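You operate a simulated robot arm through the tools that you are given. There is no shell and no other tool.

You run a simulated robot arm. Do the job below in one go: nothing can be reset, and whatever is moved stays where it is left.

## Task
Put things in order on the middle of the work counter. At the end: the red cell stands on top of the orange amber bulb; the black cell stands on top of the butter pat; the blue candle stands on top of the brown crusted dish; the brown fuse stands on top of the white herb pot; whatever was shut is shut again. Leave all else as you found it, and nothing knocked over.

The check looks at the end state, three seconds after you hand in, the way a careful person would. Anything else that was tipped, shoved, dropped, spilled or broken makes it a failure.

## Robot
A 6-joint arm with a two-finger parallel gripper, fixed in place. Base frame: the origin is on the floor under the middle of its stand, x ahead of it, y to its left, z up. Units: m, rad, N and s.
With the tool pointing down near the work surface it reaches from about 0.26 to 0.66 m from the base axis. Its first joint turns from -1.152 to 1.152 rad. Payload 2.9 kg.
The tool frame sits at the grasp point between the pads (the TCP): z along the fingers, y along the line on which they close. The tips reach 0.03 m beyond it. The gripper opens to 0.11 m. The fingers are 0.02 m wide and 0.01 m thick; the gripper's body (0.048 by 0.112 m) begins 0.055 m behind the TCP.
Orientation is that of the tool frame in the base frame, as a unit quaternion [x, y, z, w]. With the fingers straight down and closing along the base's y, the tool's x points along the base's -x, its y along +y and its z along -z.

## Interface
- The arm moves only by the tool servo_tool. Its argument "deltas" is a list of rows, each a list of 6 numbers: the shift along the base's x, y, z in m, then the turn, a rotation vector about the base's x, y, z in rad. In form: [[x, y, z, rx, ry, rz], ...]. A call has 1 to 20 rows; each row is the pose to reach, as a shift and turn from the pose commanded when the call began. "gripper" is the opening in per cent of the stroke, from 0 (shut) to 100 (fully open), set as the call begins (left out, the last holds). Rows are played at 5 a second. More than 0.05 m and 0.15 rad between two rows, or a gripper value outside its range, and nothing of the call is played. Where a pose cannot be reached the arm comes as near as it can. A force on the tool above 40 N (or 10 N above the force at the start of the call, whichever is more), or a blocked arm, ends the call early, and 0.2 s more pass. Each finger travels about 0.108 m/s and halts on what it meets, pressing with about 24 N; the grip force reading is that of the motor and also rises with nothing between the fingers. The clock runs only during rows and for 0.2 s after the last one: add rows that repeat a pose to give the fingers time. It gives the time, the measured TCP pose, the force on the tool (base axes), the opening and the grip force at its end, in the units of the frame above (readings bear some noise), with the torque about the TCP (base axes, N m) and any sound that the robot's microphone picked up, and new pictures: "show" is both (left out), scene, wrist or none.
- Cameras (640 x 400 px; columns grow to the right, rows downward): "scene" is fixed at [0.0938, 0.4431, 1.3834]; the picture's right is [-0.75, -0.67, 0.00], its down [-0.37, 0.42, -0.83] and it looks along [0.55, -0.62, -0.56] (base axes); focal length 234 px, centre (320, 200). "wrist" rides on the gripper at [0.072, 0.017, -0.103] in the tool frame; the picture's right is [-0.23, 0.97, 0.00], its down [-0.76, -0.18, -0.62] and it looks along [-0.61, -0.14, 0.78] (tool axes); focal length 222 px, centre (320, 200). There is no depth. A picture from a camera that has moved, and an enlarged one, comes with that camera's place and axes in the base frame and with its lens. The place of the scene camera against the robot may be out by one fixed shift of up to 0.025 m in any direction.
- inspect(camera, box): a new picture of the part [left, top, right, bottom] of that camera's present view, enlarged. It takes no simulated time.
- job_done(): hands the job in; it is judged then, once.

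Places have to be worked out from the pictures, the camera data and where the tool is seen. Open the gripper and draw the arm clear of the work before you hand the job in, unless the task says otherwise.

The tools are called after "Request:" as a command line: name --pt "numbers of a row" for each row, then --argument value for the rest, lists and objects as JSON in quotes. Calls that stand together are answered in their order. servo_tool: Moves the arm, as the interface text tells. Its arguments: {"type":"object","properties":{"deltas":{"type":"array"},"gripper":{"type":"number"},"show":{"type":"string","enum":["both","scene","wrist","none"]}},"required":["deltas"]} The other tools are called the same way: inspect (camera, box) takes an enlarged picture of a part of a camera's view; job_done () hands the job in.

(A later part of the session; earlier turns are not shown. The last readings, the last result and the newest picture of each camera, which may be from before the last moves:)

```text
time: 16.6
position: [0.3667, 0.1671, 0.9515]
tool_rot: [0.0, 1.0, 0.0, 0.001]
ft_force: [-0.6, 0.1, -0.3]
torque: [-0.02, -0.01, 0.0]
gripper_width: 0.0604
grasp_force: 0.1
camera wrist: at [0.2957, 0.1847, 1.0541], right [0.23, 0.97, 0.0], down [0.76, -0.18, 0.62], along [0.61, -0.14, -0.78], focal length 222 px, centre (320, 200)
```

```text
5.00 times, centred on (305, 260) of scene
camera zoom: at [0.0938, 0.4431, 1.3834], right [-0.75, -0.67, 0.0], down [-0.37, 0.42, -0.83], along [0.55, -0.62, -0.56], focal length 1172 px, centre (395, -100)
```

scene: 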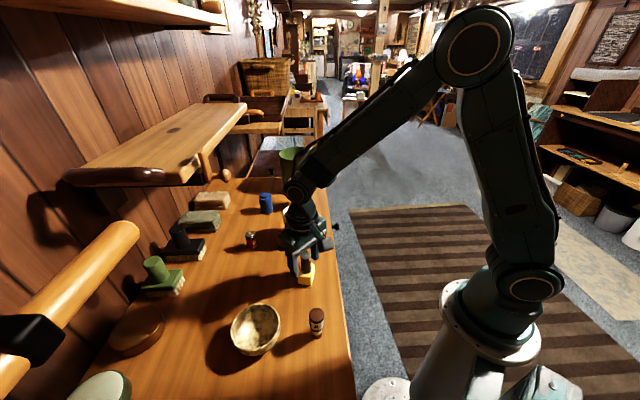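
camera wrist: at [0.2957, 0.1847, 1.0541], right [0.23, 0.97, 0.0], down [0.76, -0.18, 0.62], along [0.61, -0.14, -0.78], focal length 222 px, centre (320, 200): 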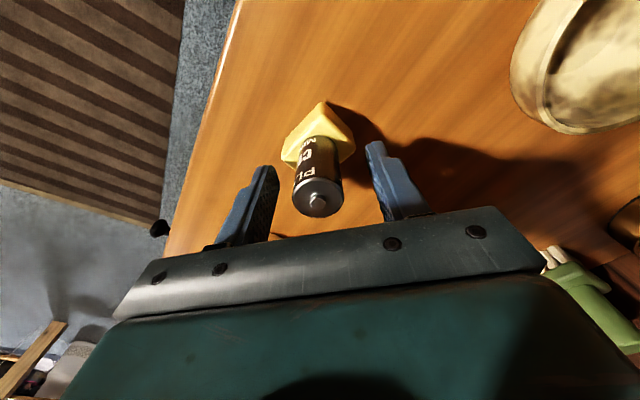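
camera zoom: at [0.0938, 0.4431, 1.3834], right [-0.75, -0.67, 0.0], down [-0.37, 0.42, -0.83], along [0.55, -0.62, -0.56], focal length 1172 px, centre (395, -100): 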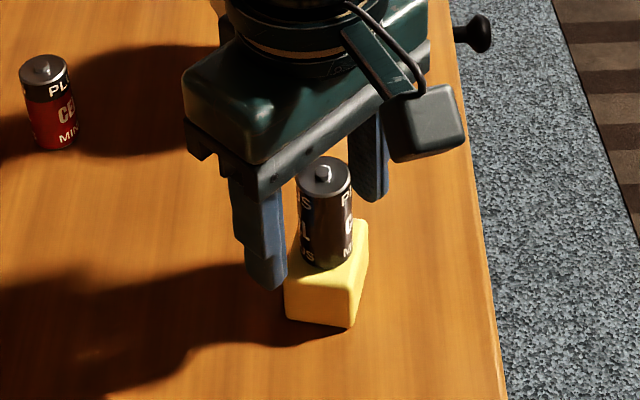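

The black cell now stands on the butter. I raise straight up, then take a plan view of the pot to plan the fuse placement.

Request:
servo_tool --pt "0 0 0.03 0 0 0" --pt "0 0 0.07 0 0 0" --pt "0 0 0.115 0 0 0" --pt "0 0 0.16 0 0 0" --pt "0.02 -0.02 0.19 0 0 0" --pt "0.05 -0.045 0.19 0 0 0" --pt "0.08 -0.07 0.19 0 0 0" --pt "0.11 -0.095 0.19 0 0 0" --pt "0.13 -0.117 0.19 0 0 0" --pt "0.13 -0.117 0.19 0 0 0" --pt "0.13 -0.117 0.19 0 0 0" --show "both"

Request:
inspect --camera "wrist" --box '[250, 0, 400, 150]'

Request:
inspect --camera "scene" --box '[260, 180, 340, 300]'

```text
time: 19.0
position: [0.4977, 0.0502, 1.1413]
tool_rot: [0.0, 1.0, 0.0, -0.001]
ft_force: [0.5, -0.4, -0.1]
torque: [-0.04, 0.0, 0.01]
gripper_width: 0.0602
grasp_force: 0.1
camera wrist: at [0.4263, 0.0673, 1.2433], right [0.23, 0.97, 0.0], down [0.76, -0.18, 0.62], along [0.61, -0.14, -0.78], focal length 222 px, centre (320, 200)
```

scene: 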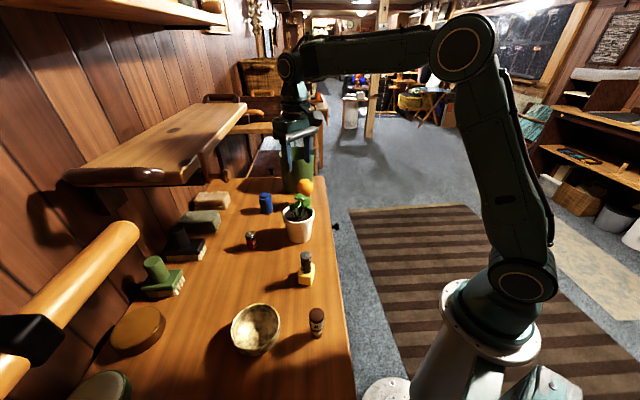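
wrist: 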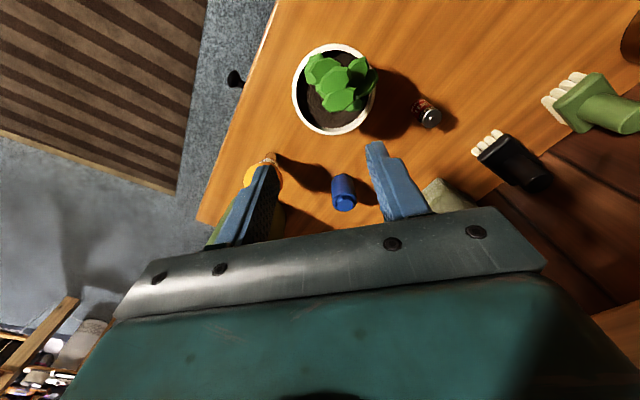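

```text
2.67 times, centred on (325, 75) of wrist
camera zoom: at [0.4263, 0.0673, 1.2433], right [0.23, 0.97, 0.0], down [0.76, -0.18, 0.62], along [0.61, -0.14, -0.78], focal length 592 px, centre (307, 533)
```

zoom: 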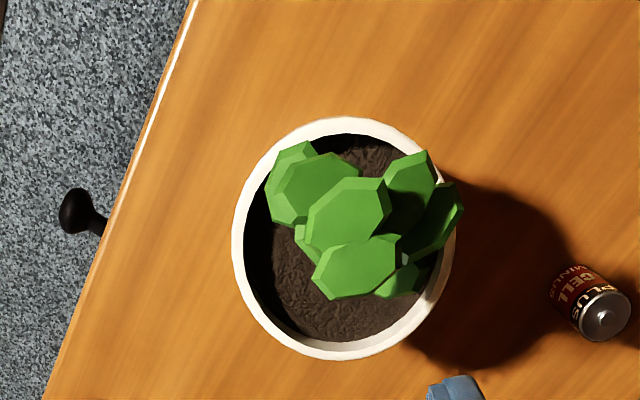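

```text
3.33 times, centred on (300, 240) of scene
camera zoom: at [0.0938, 0.4431, 1.3834], right [-0.75, -0.67, 0.0], down [-0.37, 0.42, -0.83], along [0.55, -0.62, -0.56], focal length 781 px, centre (387, 67)
```

zoom: 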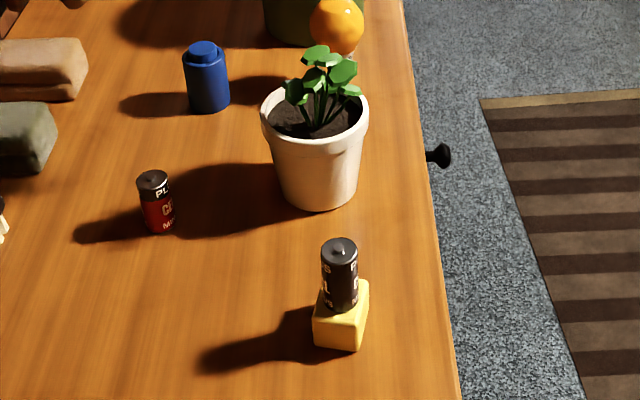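

Rim is at z≈0.972, leaves at 1.00–1.035, and there is free soil at about (0.514, 0.059). I now go over to the fuse (about (0.252, 0.252)) and hover to measure it.

Request:
servo_tool --pt "-0.035 0.029 0 0 0 0" --pt "-0.07 0.058 0 0 0 0" --pt "-0.105 0.087 0 0 0 0" --pt "-0.14 0.116 0 0 0 0" --pt "-0.175 0.145 0 0 0 0" --pt "-0.21 0.174 0 0 0 0" --pt "-0.235 0.195 -0.01 0 0 0" --pt "-0.245 0.202 -0.04 0 0 0" --pt "-0.245 0.202 -0.07 0 0 0" --pt "-0.245 0.202 -0.09 0 0 0" --pt "-0.245 0.202 -0.09 0 0 0" --show "wrist"

Request:
inspect --camera "wrist" --box '[270, 50, 370, 150]'

Request:
inspect --camera "scene" --box '[290, 295, 350, 345]'

```text
time: 21.4
position: [0.2499, 0.2526, 1.0508]
tool_rot: [0.0, 1.0, 0.0, 0.0]
ft_force: [0.3, 0.3, -0.3]
torque: [-0.01, 0.02, 0.01]
gripper_width: 0.0603
grasp_force: 0.0
camera wrist: at [0.1779, 0.2699, 1.1537], right [0.23, 0.97, 0.0], down [0.76, -0.18, 0.62], along [0.61, -0.14, -0.78], focal length 222 px, centre (320, 200)
```

wrist: 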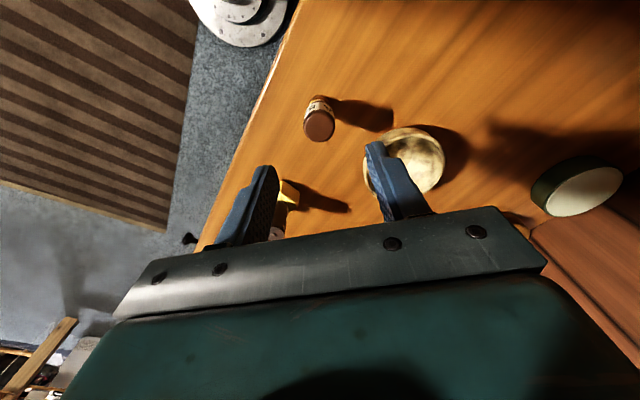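

```text
4.00 times, centred on (320, 100) of wrist
camera zoom: at [0.1779, 0.2699, 1.1537], right [0.23, 0.97, 0.0], down [0.76, -0.18, 0.62], along [0.61, -0.14, -0.78], focal length 888 px, centre (320, 600)
```

zoom: 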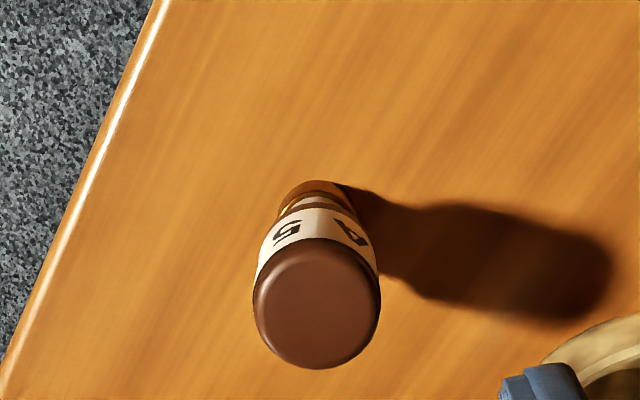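

```text
8.00 times, centred on (320, 320) of scene
camera zoom: at [0.0938, 0.4431, 1.3834], right [-0.75, -0.67, 0.0], down [-0.37, 0.42, -0.83], along [0.55, -0.62, -0.56], focal length 1874 px, centre (320, -760)
```

zoom: 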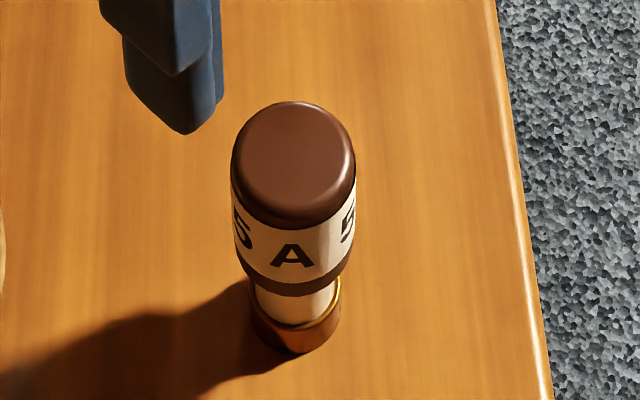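

The fuse is at about (0.253, 0.252), top z≈0.945, barrel radius 15 mm, foot radius 10 mm. I shift by (+3.5, −1.5) mm and descend so only the upper 22 mm is between the fingers.

Request:
servo_tool --pt "0.0035 -0.0015 -0.02 0 0 0" --pt "0.0035 -0.0015 -0.05 0 0 0" --pt "0.0035 -0.0015 -0.08 0 0 0" --pt "0.0035 -0.0015 -0.097 0 0 0" --pt "0.0035 -0.0015 -0.097 0 0 0" --show "wrist"

Request:
inspect --camera "wrist" --box '[250, 120, 390, 240]'

Request:
inspect --camera "scene" --box '[280, 270, 350, 345]'

```text
time: 22.6
position: [0.2522, 0.2525, 0.9536]
tool_rot: [0.0, 1.0, 0.001, 0.0]
ft_force: [-0.3, 0.4, -0.1]
torque: [0.02, 0.0, -0.02]
gripper_width: 0.0604
grasp_force: 0.0
camera wrist: at [0.181, 0.2699, 1.0574], right [0.23, 0.97, 0.0], down [0.76, -0.18, 0.62], along [0.61, -0.14, -0.78], focal length 222 px, centre (320, 200)
```

wrist: 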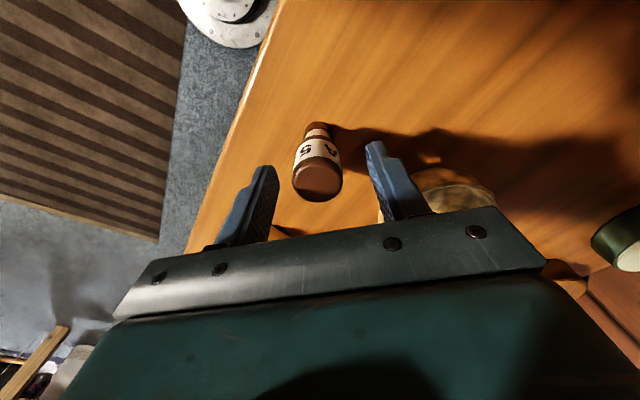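

```text
3.33 times, centred on (320, 180) of wrist
camera zoom: at [0.181, 0.2699, 1.0574], right [0.23, 0.97, 0.0], down [0.76, -0.18, 0.62], along [0.61, -0.14, -0.78], focal length 740 px, centre (320, 267)
```

zoom: 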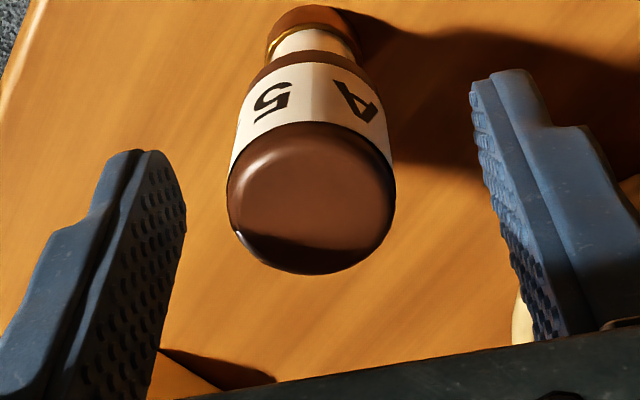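

```text
5.33 times, centred on (315, 308) of scene
camera zoom: at [0.0938, 0.4431, 1.3834], right [-0.75, -0.67, 0.0], down [-0.37, 0.42, -0.83], along [0.55, -0.62, -0.56], focal length 1250 px, centre (347, -373)
```

zoom: 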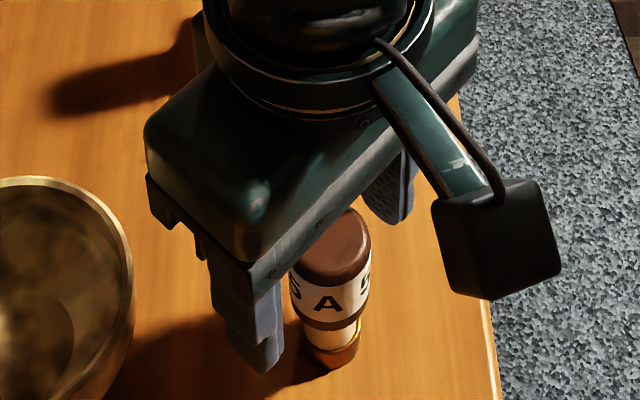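

The fuse top is centred under the TCP. I close on it.

Request:
servo_tool --pt "0 0 0 0 0 0" --pt "0 0 0 0 0 0" --pt "0 0 0 0 0 0" --pt "0 0 0 0 0 0" --gripper 0 --show "wrist"

Request:
inspect --camera "wrist" --box '[250, 120, 390, 240]'

```text
time: 23.6
position: [0.253, 0.2516, 0.9557]
tool_rot: [-0.001, 1.0, -0.001, 0.0]
ft_force: [-0.5, 0.5, -0.6]
torque: [-0.01, 0.01, -0.01]
gripper_width: 0.0284
grasp_force: 23.9
camera wrist: at [0.1811, 0.2699, 1.0577], right [0.23, 0.97, 0.0], down [0.76, -0.18, 0.62], along [0.61, -0.14, -0.78], focal length 222 px, centre (320, 200)
```

wrist: 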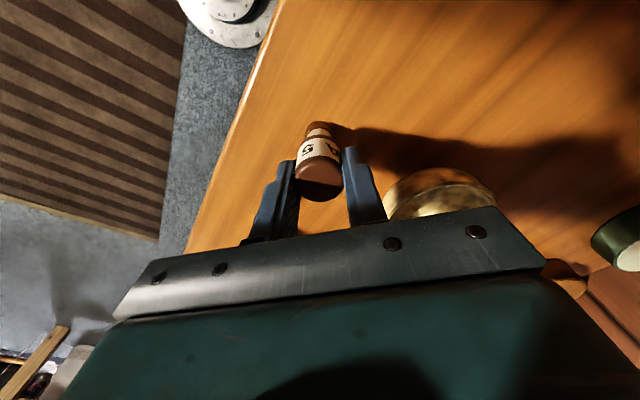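

```text
3.33 times, centred on (320, 180) of wrist
camera zoom: at [0.1811, 0.2699, 1.0577], right [0.23, 0.97, 0.0], down [0.76, -0.18, 0.62], along [0.61, -0.14, -0.78], focal length 740 px, centre (320, 267)
```

zoom: 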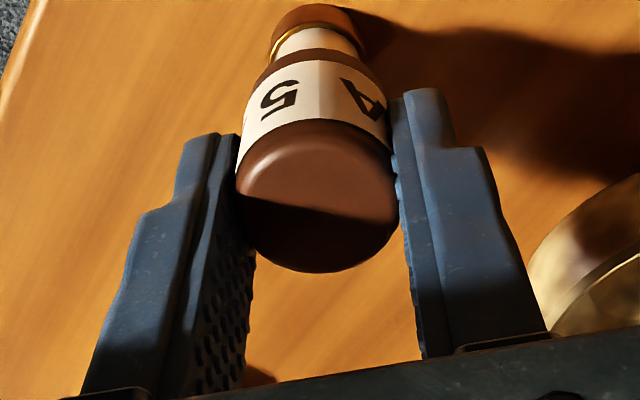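

The fuse is held (0.0284 m, 24 N). I lift it well above leaf height, then carry it toward a point above the free soil while turning the gripper by −0.41 rad so that the fingers avoid the leaves.

Request:
servo_tool --pt "0 0 0.02 0 0 0" --pt "0 0 0.06 0 0 0" --pt "0 0 0.105 0 0 0" --pt "0 0 0.15 0 0 0" --pt "0 0 0.19 0 0 0" --pt "0.033 -0.024 0.19 0 0 -0.05" --pt "0.066 -0.048 0.19 0 0 -0.1" --pt "0.099 -0.072 0.19 0 0 -0.15" --pt "0.132 -0.097 0.19 0 0 -0.2" --pt "0.165 -0.121 0.19 0 0 -0.25" --pt "0.198 -0.145 0.19 0 0 -0.3" --pt "0.231 -0.169 0.19 0 0 -0.36" --pt "0.2614 -0.1929 0.19 0 0 -0.41" --pt "0.2614 -0.1929 0.19 0 0 -0.41" --pt "0.2614 -0.1929 0.19 0 0 -0.41" --show "both"

Request:
inspect --camera "wrist" --box '[230, 40, 410, 220]'

Request:
inspect --camera "scene" --box '[260, 140, 350, 250]'

```text
time: 26.8
position: [0.5193, 0.0575, 1.1463]
tool_rot: [0.204, 0.979, 0.0, 0.0]
ft_force: [0.4, 0.6, -0.1]
torque: [0.02, 0.02, -0.01]
gripper_width: 0.0281
grasp_force: 24.0
camera wrist: at [0.4602, 0.1024, 1.249], right [0.6, 0.8, 0.0], down [0.63, -0.47, 0.62], along [0.5, -0.37, -0.78], focal length 222 px, centre (320, 200)
```

scene: 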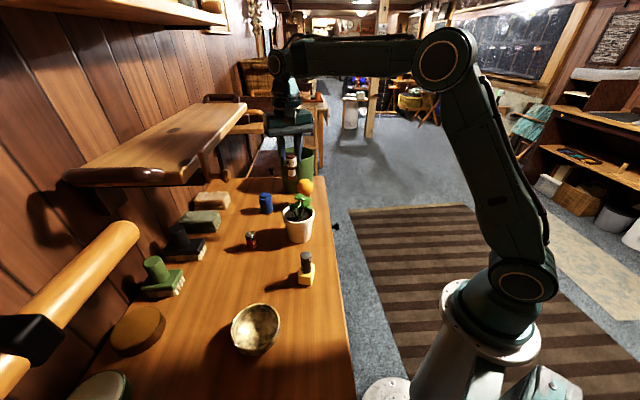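
wrist: 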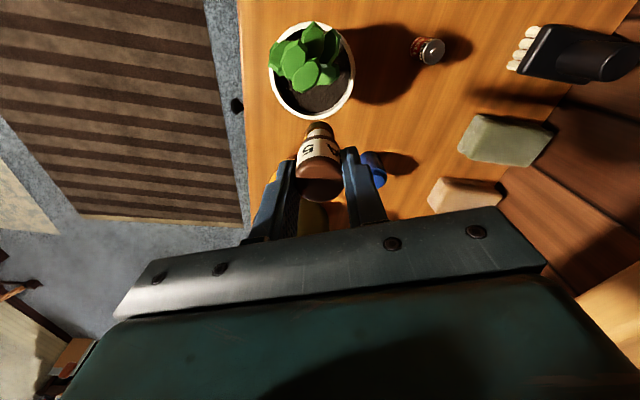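

```text
2.22 times, centred on (320, 130) of wrist
camera zoom: at [0.4602, 0.1024, 1.249], right [0.6, 0.8, 0.0], down [0.63, -0.47, 0.62], along [0.5, -0.37, -0.78], focal length 494 px, centre (320, 356)
```

zoom: 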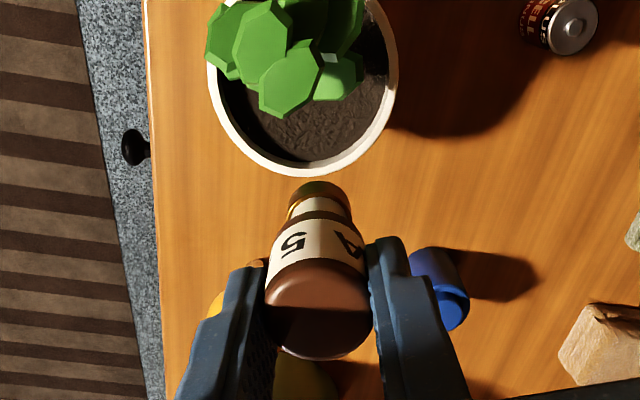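

```text
3.64 times, centred on (305, 195) of scene
camera zoom: at [0.0938, 0.4431, 1.3834], right [-0.75, -0.67, 0.0], down [-0.37, 0.42, -0.83], along [0.55, -0.62, -0.56], focal length 852 px, centre (374, 218)
```

zoom: 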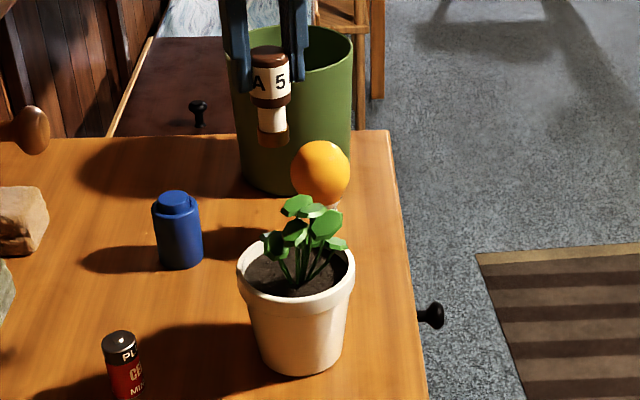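

Relative to the pot centre (about (0.494, 0.066) here) the fuse hangs at roughly (+24, −8) mm, which is the intended free spot. I lower it 75 mm, slowly, so its foot comes just above the rim.

Request:
servo_tool --pt "0 0 -0.015 0 0 0" --pt "0 0 -0.035 0 0 0" --pt "0 0 -0.055 0 0 0" --pt "0 0 -0.075 0 0 0" --pt "0 0 -0.075 0 0 0" --show "both"

Request:
inspect --camera "wrist" --box '[230, 20, 410, 220]'

Request:
inspect --camera "scene" --box '[270, 160, 340, 250]'

```text
time: 28.0
position: [0.5186, 0.0569, 1.0709]
tool_rot: [0.204, 0.979, 0.0, 0.0]
ft_force: [-0.6, -0.6, -1.3]
torque: [-0.02, 0.0, -0.05]
gripper_width: 0.0283
grasp_force: 23.6
camera wrist: at [0.4602, 0.1017, 1.1738], right [0.6, 0.8, 0.0], down [0.63, -0.47, 0.62], along [0.5, -0.37, -0.78], focal length 222 px, centre (320, 200)
```

scene: 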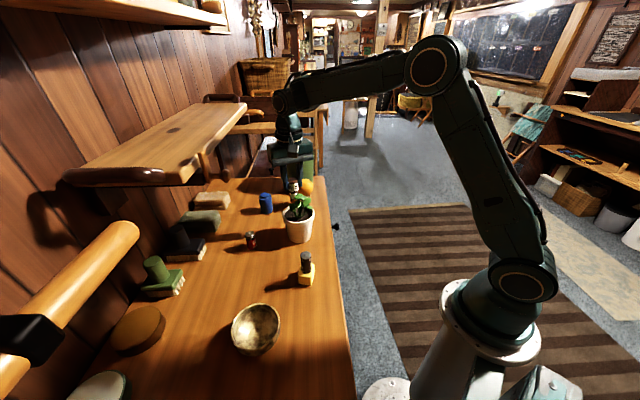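
wrist: 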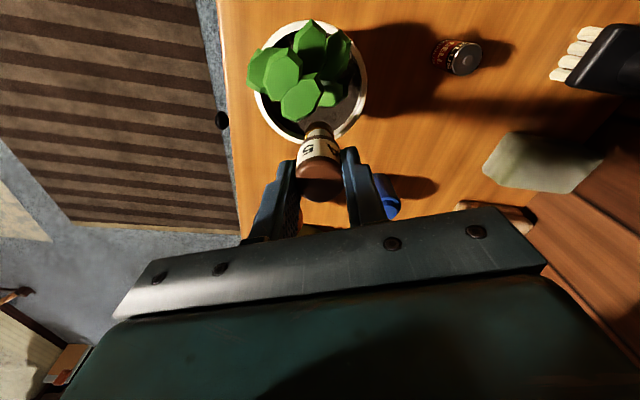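

```text
2.00 times, centred on (320, 120) of wrist
camera zoom: at [0.4602, 0.1017, 1.1738], right [0.6, 0.8, 0.0], down [0.63, -0.47, 0.62], along [0.5, -0.37, -0.78], focal length 444 px, centre (320, 360)
```

zoom: 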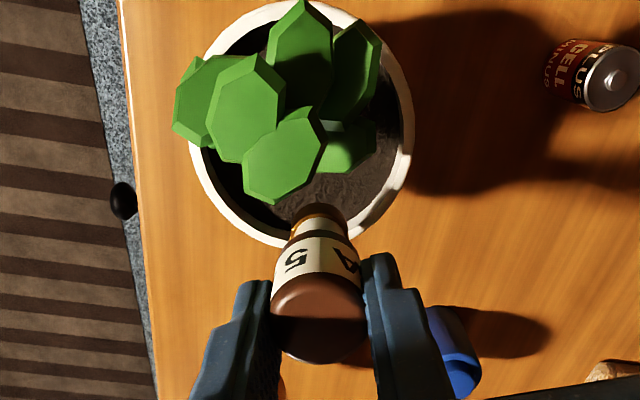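

```text
4.44 times, centred on (305, 205) of scene
camera zoom: at [0.0938, 0.4431, 1.3834], right [-0.75, -0.67, 0.0], down [-0.37, 0.42, -0.83], along [0.55, -0.62, -0.56], focal length 1041 px, centre (387, 178)
```

zoom: 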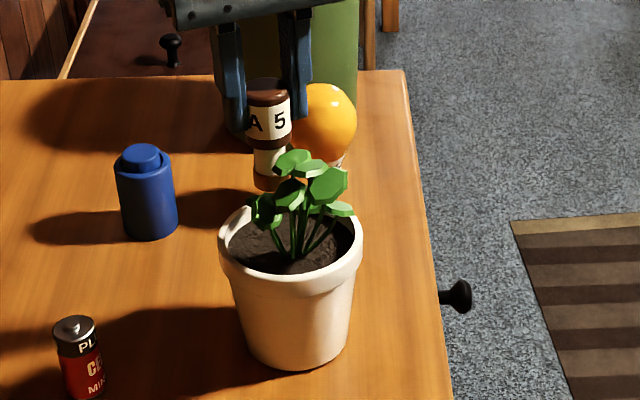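

The fuse sits about 30 mm from the pot centre; I nudge it 4 mm inward so the barrel also clears the rim, and lower another 20 mm.

Request:
servo_tool --pt "-0.0037 0.0015 0 0 0 0" --pt "-0.0037 0.0015 -0.01 0 0 0" --pt "-0.0037 0.0015 -0.02 0 0 0" --pt "-0.0037 0.0015 -0.02 0 0 0" --show "both"

Request:
inspect --camera "wrist" --box '[230, 20, 410, 220]'

Request:
inspect --camera "scene" --box '[270, 160, 340, 250]'

```text
time: 29.0
position: [0.5141, 0.0597, 1.0516]
tool_rot: [0.204, 0.979, -0.001, 0.001]
ft_force: [0.4, -0.5, 0.3]
torque: [-0.03, -0.01, -0.02]
gripper_width: 0.0279
grasp_force: 23.8
camera wrist: at [0.456, 0.1045, 1.1528], right [0.6, 0.8, 0.0], down [0.63, -0.47, 0.62], along [0.5, -0.37, -0.78], focal length 222 px, centre (320, 200)
```

scene: 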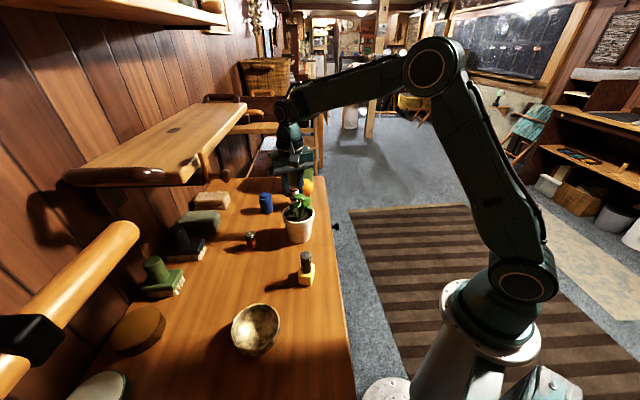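
wrist: 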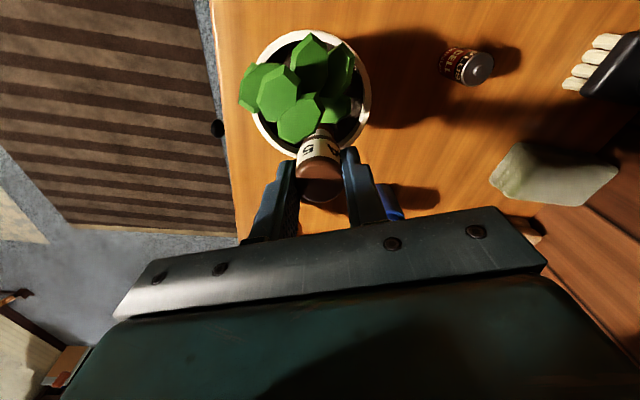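

```text
2.00 times, centred on (320, 120) of wrist
camera zoom: at [0.456, 0.1045, 1.1528], right [0.6, 0.8, 0.0], down [0.63, -0.47, 0.62], along [0.5, -0.37, -0.78], focal length 444 px, centre (320, 360)
```

zoom: 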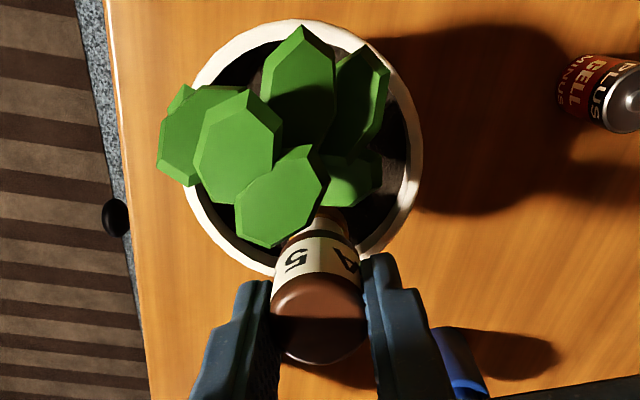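

```text
4.44 times, centred on (305, 205) of scene
camera zoom: at [0.0938, 0.4431, 1.3834], right [-0.75, -0.67, 0.0], down [-0.37, 0.42, -0.83], along [0.55, -0.62, -0.56], focal length 1041 px, centre (387, 178)
```

zoom: 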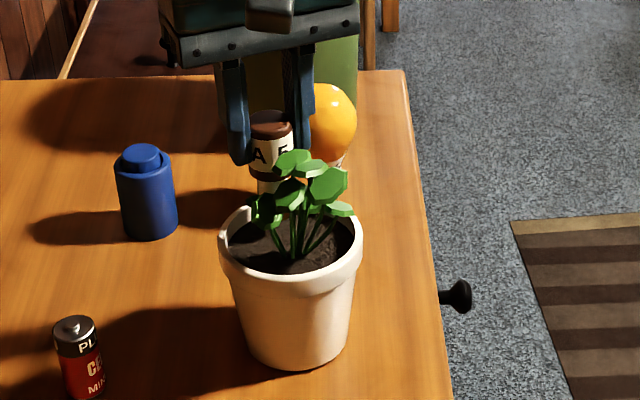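

Clear of leaves so far with no contact force. I continue down in small steps, watching the force.

Request:
servo_tool --pt "0 0 -0.004 0 0 0" --pt "0 0 -0.008 0 0 0" --pt "0 0 -0.012 0 0 0" --pt "0 0 -0.012 0 0 0" --show "none"

```text
time: 30.0
position: [0.5149, 0.0589, 1.0385]
tool_rot: [0.203, 0.979, 0.0, 0.002]
ft_force: [3.3, 1.9, 21.8]
torque: [0.08, -0.23, -0.04]
gripper_width: 0.0287
grasp_force: 23.8
```

Contact at TCP z≈1.039 with the contact centred under the foot (torque consistent with soil support). I ease off a little and look.

Request:
servo_tool --pt "0 0 0.0015 0 0 0" --pt "0 0 0.0015 0 0 0" --show "both"

Request:
inspect --camera "wrist" --box '[230, 20, 410, 220]'

Request:
inspect --camera "scene" --box '[270, 160, 340, 250]'

```text
time: 30.6
position: [0.5143, 0.0606, 1.0377]
tool_rot: [0.204, 0.979, 0.0, 0.0]
ft_force: [5.0, -1.7, 13.7]
torque: [-0.16, -0.31, -0.01]
gripper_width: 0.0282
grasp_force: 24.0
camera wrist: at [0.4551, 0.1051, 1.1409], right [0.6, 0.8, 0.0], down [0.63, -0.47, 0.62], along [0.5, -0.37, -0.78], focal length 222 px, centre (320, 200)
```

scene: 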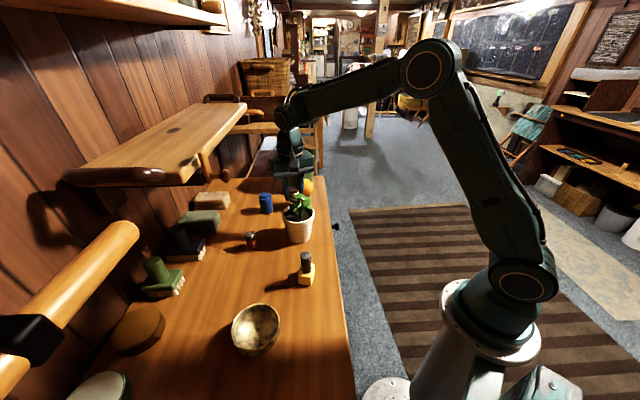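
wrist: 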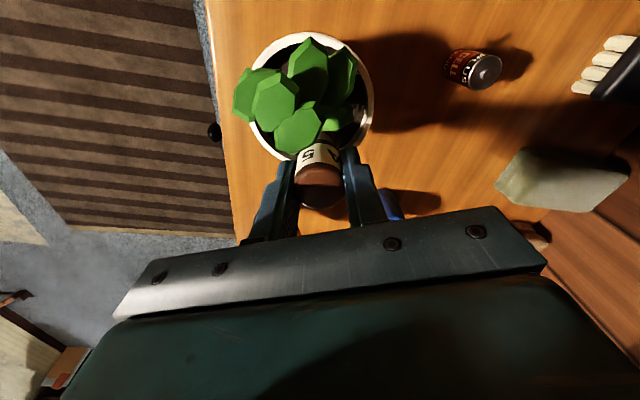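

```text
2.00 times, centred on (320, 120) of wrist
camera zoom: at [0.4551, 0.1051, 1.1409], right [0.6, 0.8, 0.0], down [0.63, -0.47, 0.62], along [0.5, -0.37, -0.78], focal length 444 px, centre (320, 360)
```

zoom: 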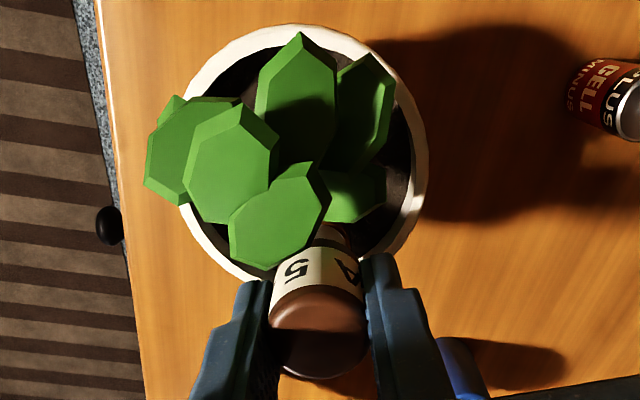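

```text
4.44 times, centred on (305, 205) of scene
camera zoom: at [0.0937, 0.443, 1.3834], right [-0.75, -0.67, 0.0], down [-0.37, 0.42, -0.83], along [0.55, -0.62, -0.56], focal length 1041 px, centre (387, 178)
```

zoom: 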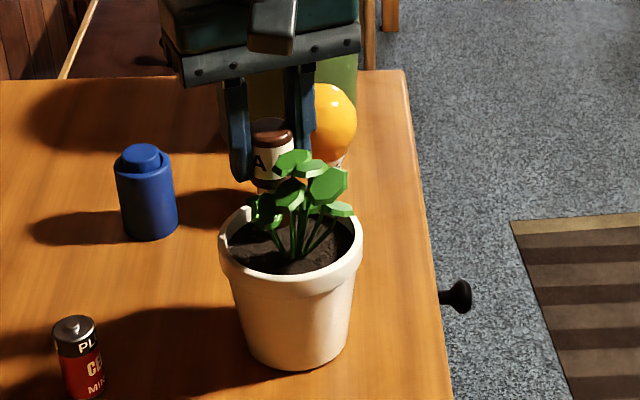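

Some lateral force remains. I zoom in strongly on the fuse's foot in the scene view to see how it sits.

Request:
inspect --camera "scene" --box '[285, 180, 325, 225]'

Request:
inspect --camera "wrist" --box '[270, 100, 370, 220]'

```text
8.89 times, centred on (305, 202) of scene
camera zoom: at [0.0937, 0.443, 1.3834], right [-0.75, -0.67, 0.0], down [-0.37, 0.42, -0.83], along [0.55, -0.62, -0.56], focal length 2083 px, centre (453, 178)
```

zoom: 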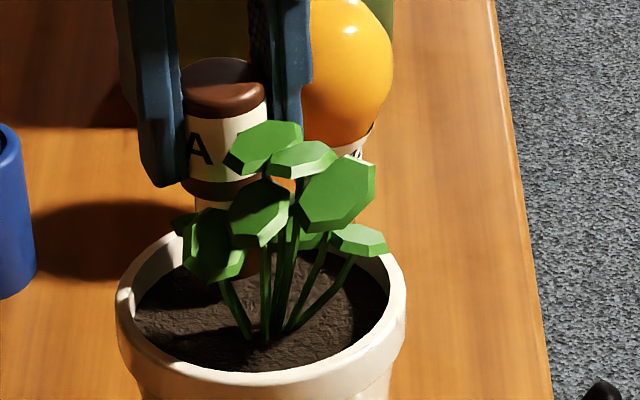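

```text
3.33 times, centred on (320, 160) of wrist
camera zoom: at [0.4551, 0.1051, 1.1409], right [0.6, 0.8, 0.0], down [0.63, -0.47, 0.62], along [0.5, -0.37, -0.78], focal length 740 px, centre (320, 333)
```

zoom: 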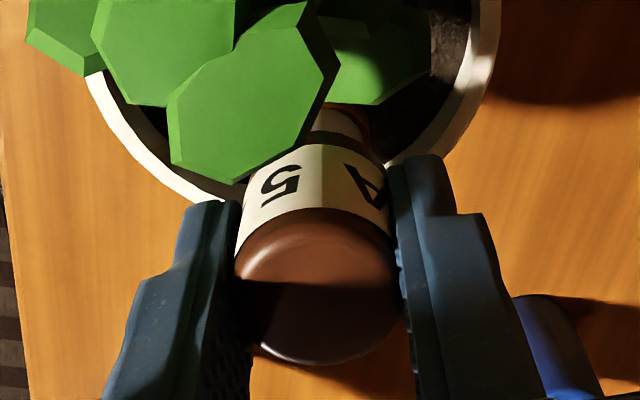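

The foot is inside the pot on the soil, and the side force acts at the foot, i.e. friction. I ease up another 1.5 mm to unload before releasing.

Request:
servo_tool --pt "0 0 0.001 0 0 0" --pt "0 0 0.0015 0 0 0" --show "none"

```text
time: 31.2
position: [0.5121, 0.0598, 1.0384]
tool_rot: [0.203, 0.979, -0.001, -0.004]
ft_force: [0.4, 0.1, 1.3]
torque: [0.02, -0.01, -0.01]
gripper_width: 0.0283
grasp_force: 24.4
```

Unloaded (1.3 N). I open only to 38 % so the fingers clear the barrel without reaching leaves.

Request:
servo_tool --pt "0 0 0 0 0 0" --pt "0 0 0 0 0 0" --pt "0 0 0 0 0 0" --gripper 38 --show "wrist"

Request:
inspect --camera "wrist" --box '[270, 100, 370, 220]'

Request:
inspect --camera "scene" --box '[285, 180, 325, 225]'

```text
time: 32.0
position: [0.5152, 0.0597, 1.0415]
tool_rot: [0.203, 0.979, 0.0, 0.001]
ft_force: [0.0, 0.3, 0.3]
torque: [0.04, -0.01, 0.02]
gripper_width: 0.0417
grasp_force: 0.1
camera wrist: at [0.4551, 0.1051, 1.1428], right [0.6, 0.8, 0.0], down [0.63, -0.47, 0.62], along [0.5, -0.37, -0.78], focal length 222 px, centre (320, 200)
```

wrist: 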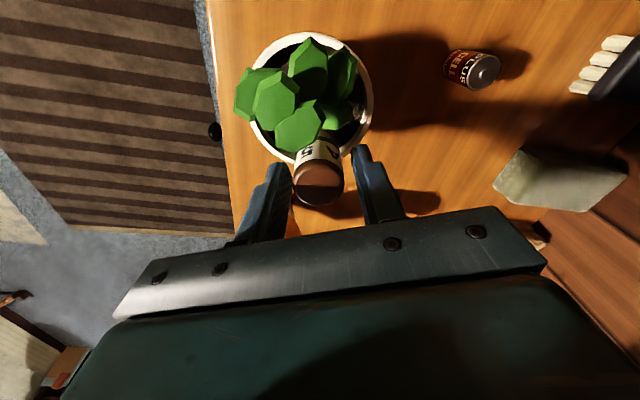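

```text
3.33 times, centred on (320, 160) of wrist
camera zoom: at [0.4551, 0.1051, 1.1428], right [0.6, 0.8, 0.0], down [0.63, -0.47, 0.62], along [0.5, -0.37, -0.78], focal length 740 px, centre (320, 333)
```

zoom: 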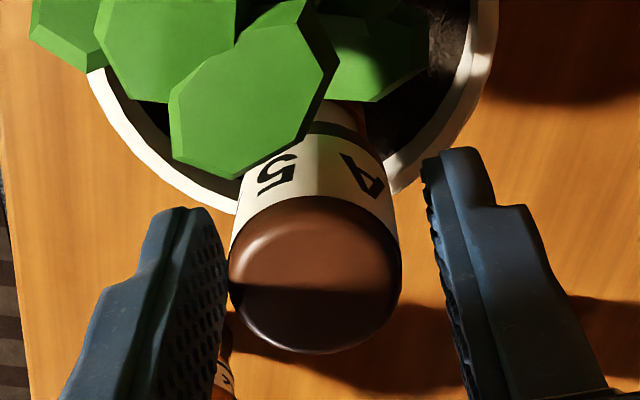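

```text
8.89 times, centred on (305, 202) of scene
camera zoom: at [0.0938, 0.4431, 1.3834], right [-0.75, -0.67, 0.0], down [-0.37, 0.42, -0.83], along [0.55, -0.62, -0.56], focal length 2083 px, centre (453, 178)
```

zoom: 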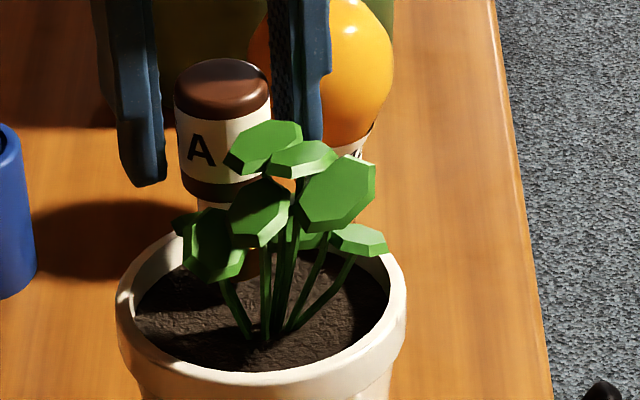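

The fuse stands on its own between the opened fingers. I rise slowly straight up.

Request:
servo_tool --pt "0 0 0.005 0 0 0" --pt "0 0 0.012 0 0 0" --pt "0 0 0.025 0 0 0" --pt "0 0 0.045 0 0 0" --pt "0 0 0.075 0 0 0" --pt "0 0 0.1 0 0 0" --pt "0 0 0.1 0 0 0" --show "both"

Request:
inspect --camera "wrist" --box '[230, 0, 410, 160]'

Request:
inspect --camera "scene" --box '[275, 165, 335, 245]'

```text
time: 33.6
position: [0.5144, 0.0595, 1.1412]
tool_rot: [0.204, 0.979, 0.001, 0.0]
ft_force: [0.5, -0.3, 0.2]
torque: [0.04, 0.0, 0.0]
gripper_width: 0.0419
grasp_force: 0.1
camera wrist: at [0.455, 0.1035, 1.2439], right [0.6, 0.8, 0.0], down [0.63, -0.47, 0.62], along [0.5, -0.37, -0.78], focal length 222 px, centre (320, 200)
```

scene: 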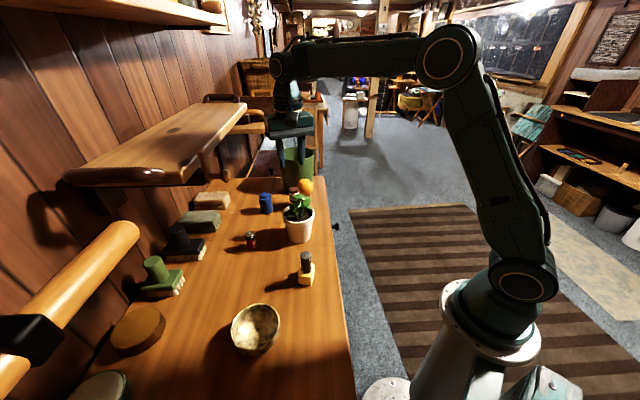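
wrist: 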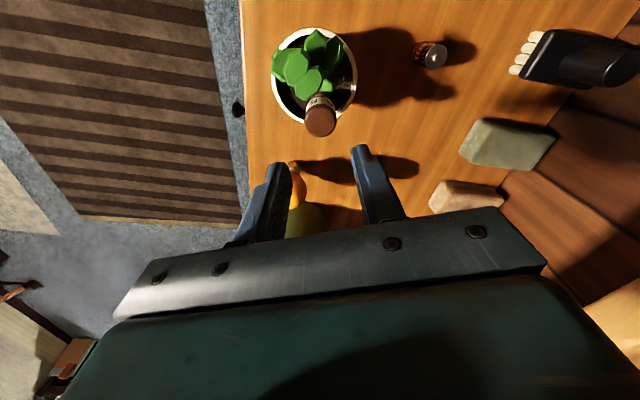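

```text
2.50 times, centred on (320, 80) of wrist
camera zoom: at [0.455, 0.1035, 1.2439], right [0.6, 0.8, 0.0], down [0.63, -0.47, 0.62], along [0.5, -0.37, -0.78], focal length 555 px, centre (320, 500)
```

zoom: 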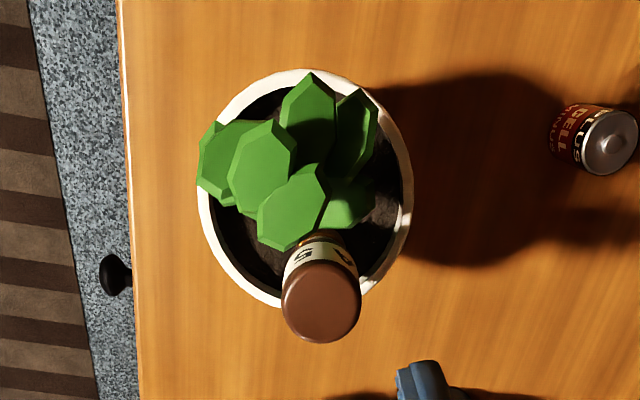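

```text
5.00 times, centred on (305, 205) of scene
camera zoom: at [0.0938, 0.4431, 1.3834], right [-0.75, -0.67, 0.0], down [-0.37, 0.42, -0.83], along [0.55, -0.62, -0.56], focal length 1172 px, centre (395, 175)
```

zoom: 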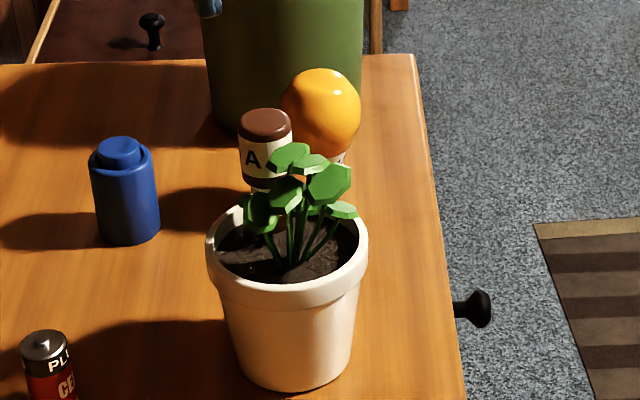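

The fuse stands in the pot on the soil (only a slight lean). Next is the candle: I straighten the yaw and move over to view it from nearer.

Request:
servo_tool --pt "0.02 -0.002 0 0 0 0.1" --pt "0.045 -0.005 0 0 0 0.2" --pt "0.07 -0.008 -0.01 0 0 0.3" --pt "0.086 -0.01 -0.03 0 0 0.41" --pt "0.086 -0.01 -0.05 0 0 0.41" --pt "0.086 -0.01 -0.06 0 0 0.41" --pt "0.086 -0.01 -0.06 0 0 0.41" --gripper 65 --show "both"

Request:
inspect --camera "wrist" --box '[250, 100, 410, 240]'

Request:
inspect --camera "scene" --box '[240, 160, 320, 240]'

```text
time: 35.2
position: [0.5993, 0.0497, 1.082]
tool_rot: [0.0, 1.0, 0.0, -0.001]
ft_force: [0.2, 0.0, 0.2]
torque: [-0.01, 0.04, 0.01]
gripper_width: 0.0715
grasp_force: 0.0
camera wrist: at [0.5279, 0.0662, 1.1835], right [0.23, 0.97, 0.0], down [0.76, -0.18, 0.62], along [0.61, -0.14, -0.78], focal length 222 px, centre (320, 200)
```

scene: 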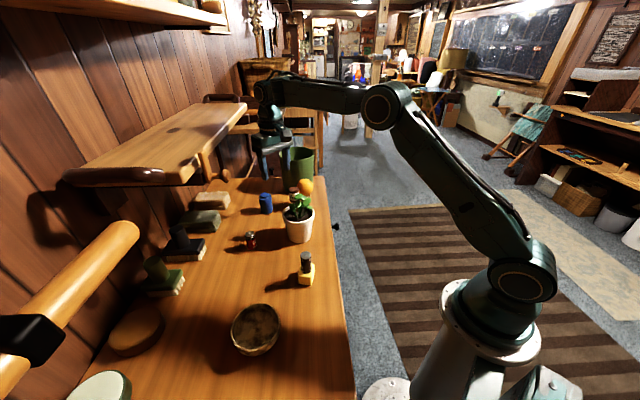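
wrist: 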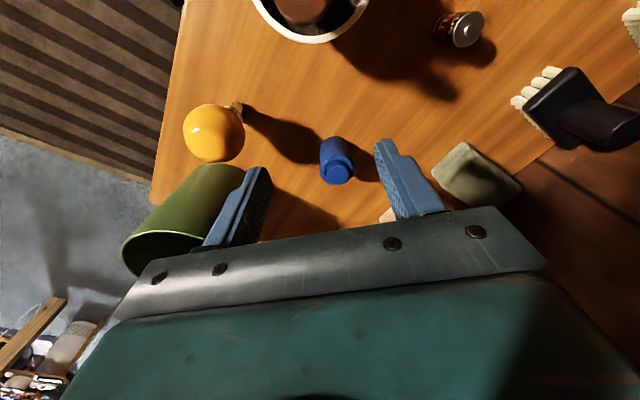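

```text
2.86 times, centred on (330, 170) of wrist
camera zoom: at [0.5279, 0.0662, 1.1835], right [0.23, 0.97, 0.0], down [0.76, -0.18, 0.62], along [0.61, -0.14, -0.78], focal length 635 px, centre (291, 286)
```

zoom: 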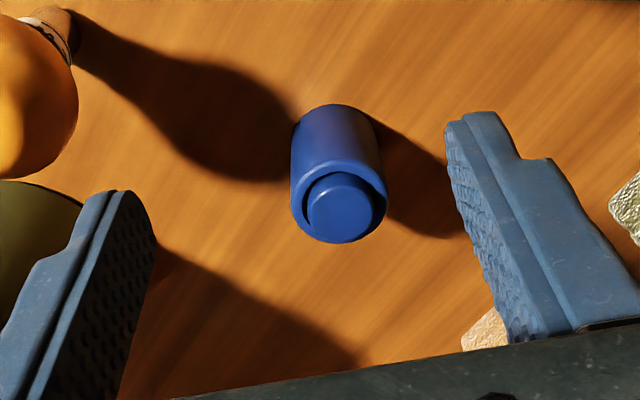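

```text
5.00 times, centred on (280, 200) of scene
camera zoom: at [0.0938, 0.4431, 1.3834], right [-0.75, -0.67, 0.0], down [-0.37, 0.42, -0.83], along [0.55, -0.62, -0.56], focal length 1172 px, centre (520, 200)
```

zoom: 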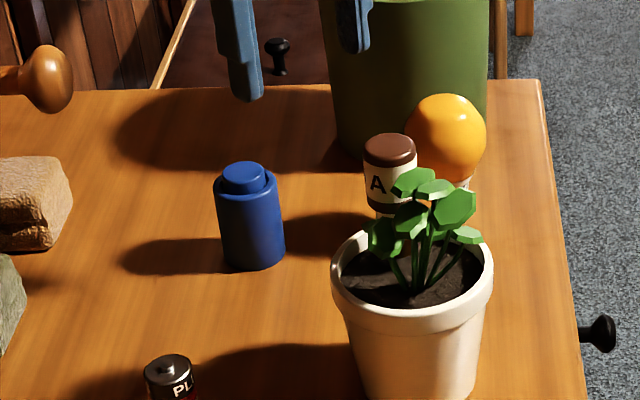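

Fuse still upright. The candle is at about (0.680, 0.0535), ~44 mm wide, top near 0.939 – about 0.68 m out, so I tilt the tool by 0.35 rad outward at a safe height and then check reach.

Request:
servo_tool --pt "0 0 0 0 -0.1 0" --pt "0 0.001 0 0 -0.2 0" --pt "0 0.002 0 0 -0.3 0" --pt "0.01 0.003 0 0 -0.35 0" --pt "0.02 0.004 -0.02 0 -0.35 0" --pt "0.035 0.004 -0.04 0 -0.35 0" --pt "0.035 0.004 -0.04 0 -0.35 0" --show "both"

Request:
inspect --camera "wrist" --box '[240, 80, 400, 240]'

```text
time: 36.8
position: [0.6326, 0.049, 1.0411]
tool_rot: [0.0, 0.985, 0.0, 0.175]
ft_force: [1.3, -0.3, -0.4]
torque: [-0.02, 0.0, 0.01]
gripper_width: 0.0715
grasp_force: 0.0
camera wrist: at [0.5309, 0.0671, 1.1133], right [0.21, 0.97, 0.08], down [0.5, -0.18, 0.85], along [0.84, -0.14, -0.53], focal length 222 px, centre (320, 200)
```

scene: 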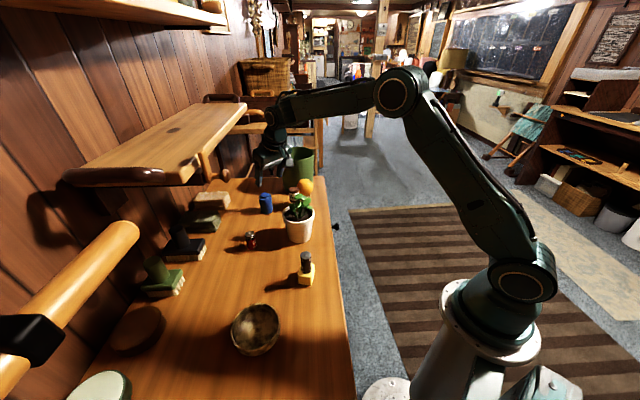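
wrist: 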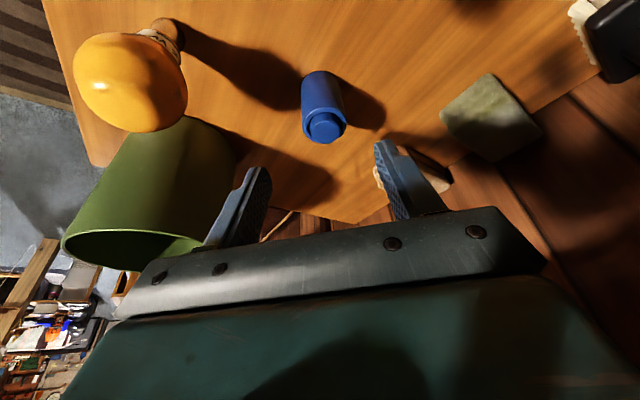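

```text
2.50 times, centred on (320, 160) of wrist
camera zoom: at [0.5309, 0.0671, 1.1133], right [0.21, 0.97, 0.08], down [0.5, -0.18, 0.85], along [0.84, -0.14, -0.53], focal length 555 px, centre (320, 300)
```

zoom: 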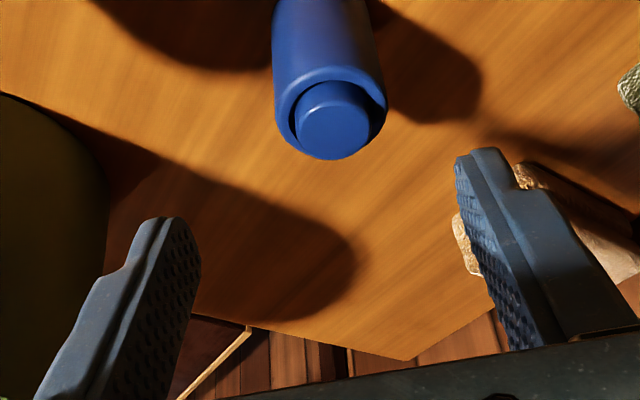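

Reach with the tilt is fine. I move nearer above the candle and check centring again.

Request:
servo_tool --pt "0.01 0.001 -0.02 0 0 0" --pt "0.02 0.003 -0.04 0 0 0" --pt "0.03 0.003 -0.06 0 0 0" --pt "0.03 0.003 -0.06 0 0 0" --show "wrist"

Request:
inspect --camera "wrist" --box '[240, 80, 400, 240]'

Request:
inspect --camera "scene" --box '[230, 130, 320, 230]'

```text
time: 37.8
position: [0.6655, 0.0557, 0.9806]
tool_rot: [-0.001, 0.985, 0.0, 0.174]
ft_force: [0.7, -0.2, -0.6]
torque: [-0.02, 0.01, -0.03]
gripper_width: 0.0715
grasp_force: 0.1
camera wrist: at [0.5622, 0.0729, 1.0517], right [0.21, 0.97, 0.08], down [0.5, -0.18, 0.85], along [0.84, -0.14, -0.53], focal length 222 px, centre (320, 200)
```

wrist: 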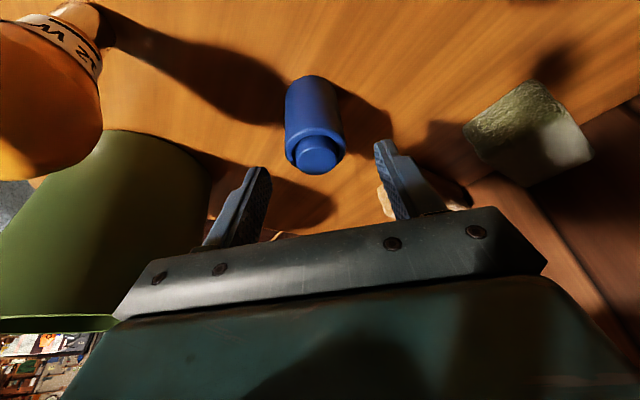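

```text
2.50 times, centred on (320, 160) of wrist
camera zoom: at [0.5622, 0.0729, 1.0517], right [0.21, 0.97, 0.08], down [0.5, -0.18, 0.85], along [0.84, -0.14, -0.53], focal length 555 px, centre (320, 300)
```

zoom: 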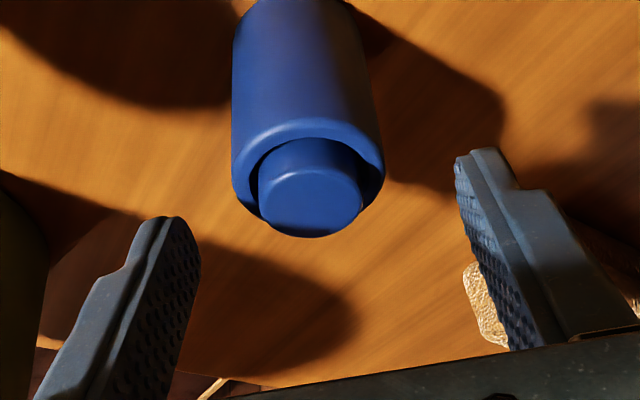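

```text
4.00 times, centred on (275, 180) of scene
camera zoom: at [0.0938, 0.4431, 1.3834], right [-0.75, -0.67, 0.0], down [-0.37, 0.42, -0.83], along [0.55, -0.62, -0.56], focal length 937 px, centre (500, 280)
```

zoom: 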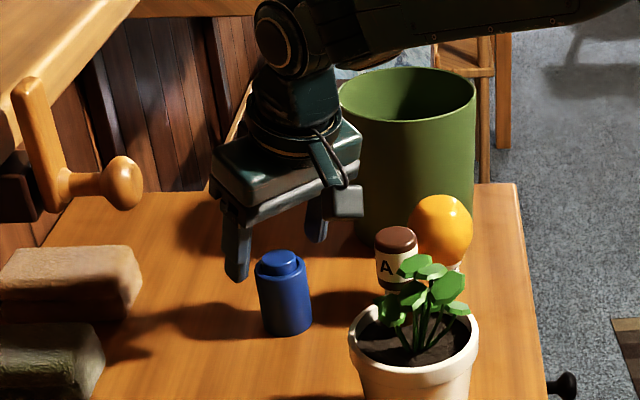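

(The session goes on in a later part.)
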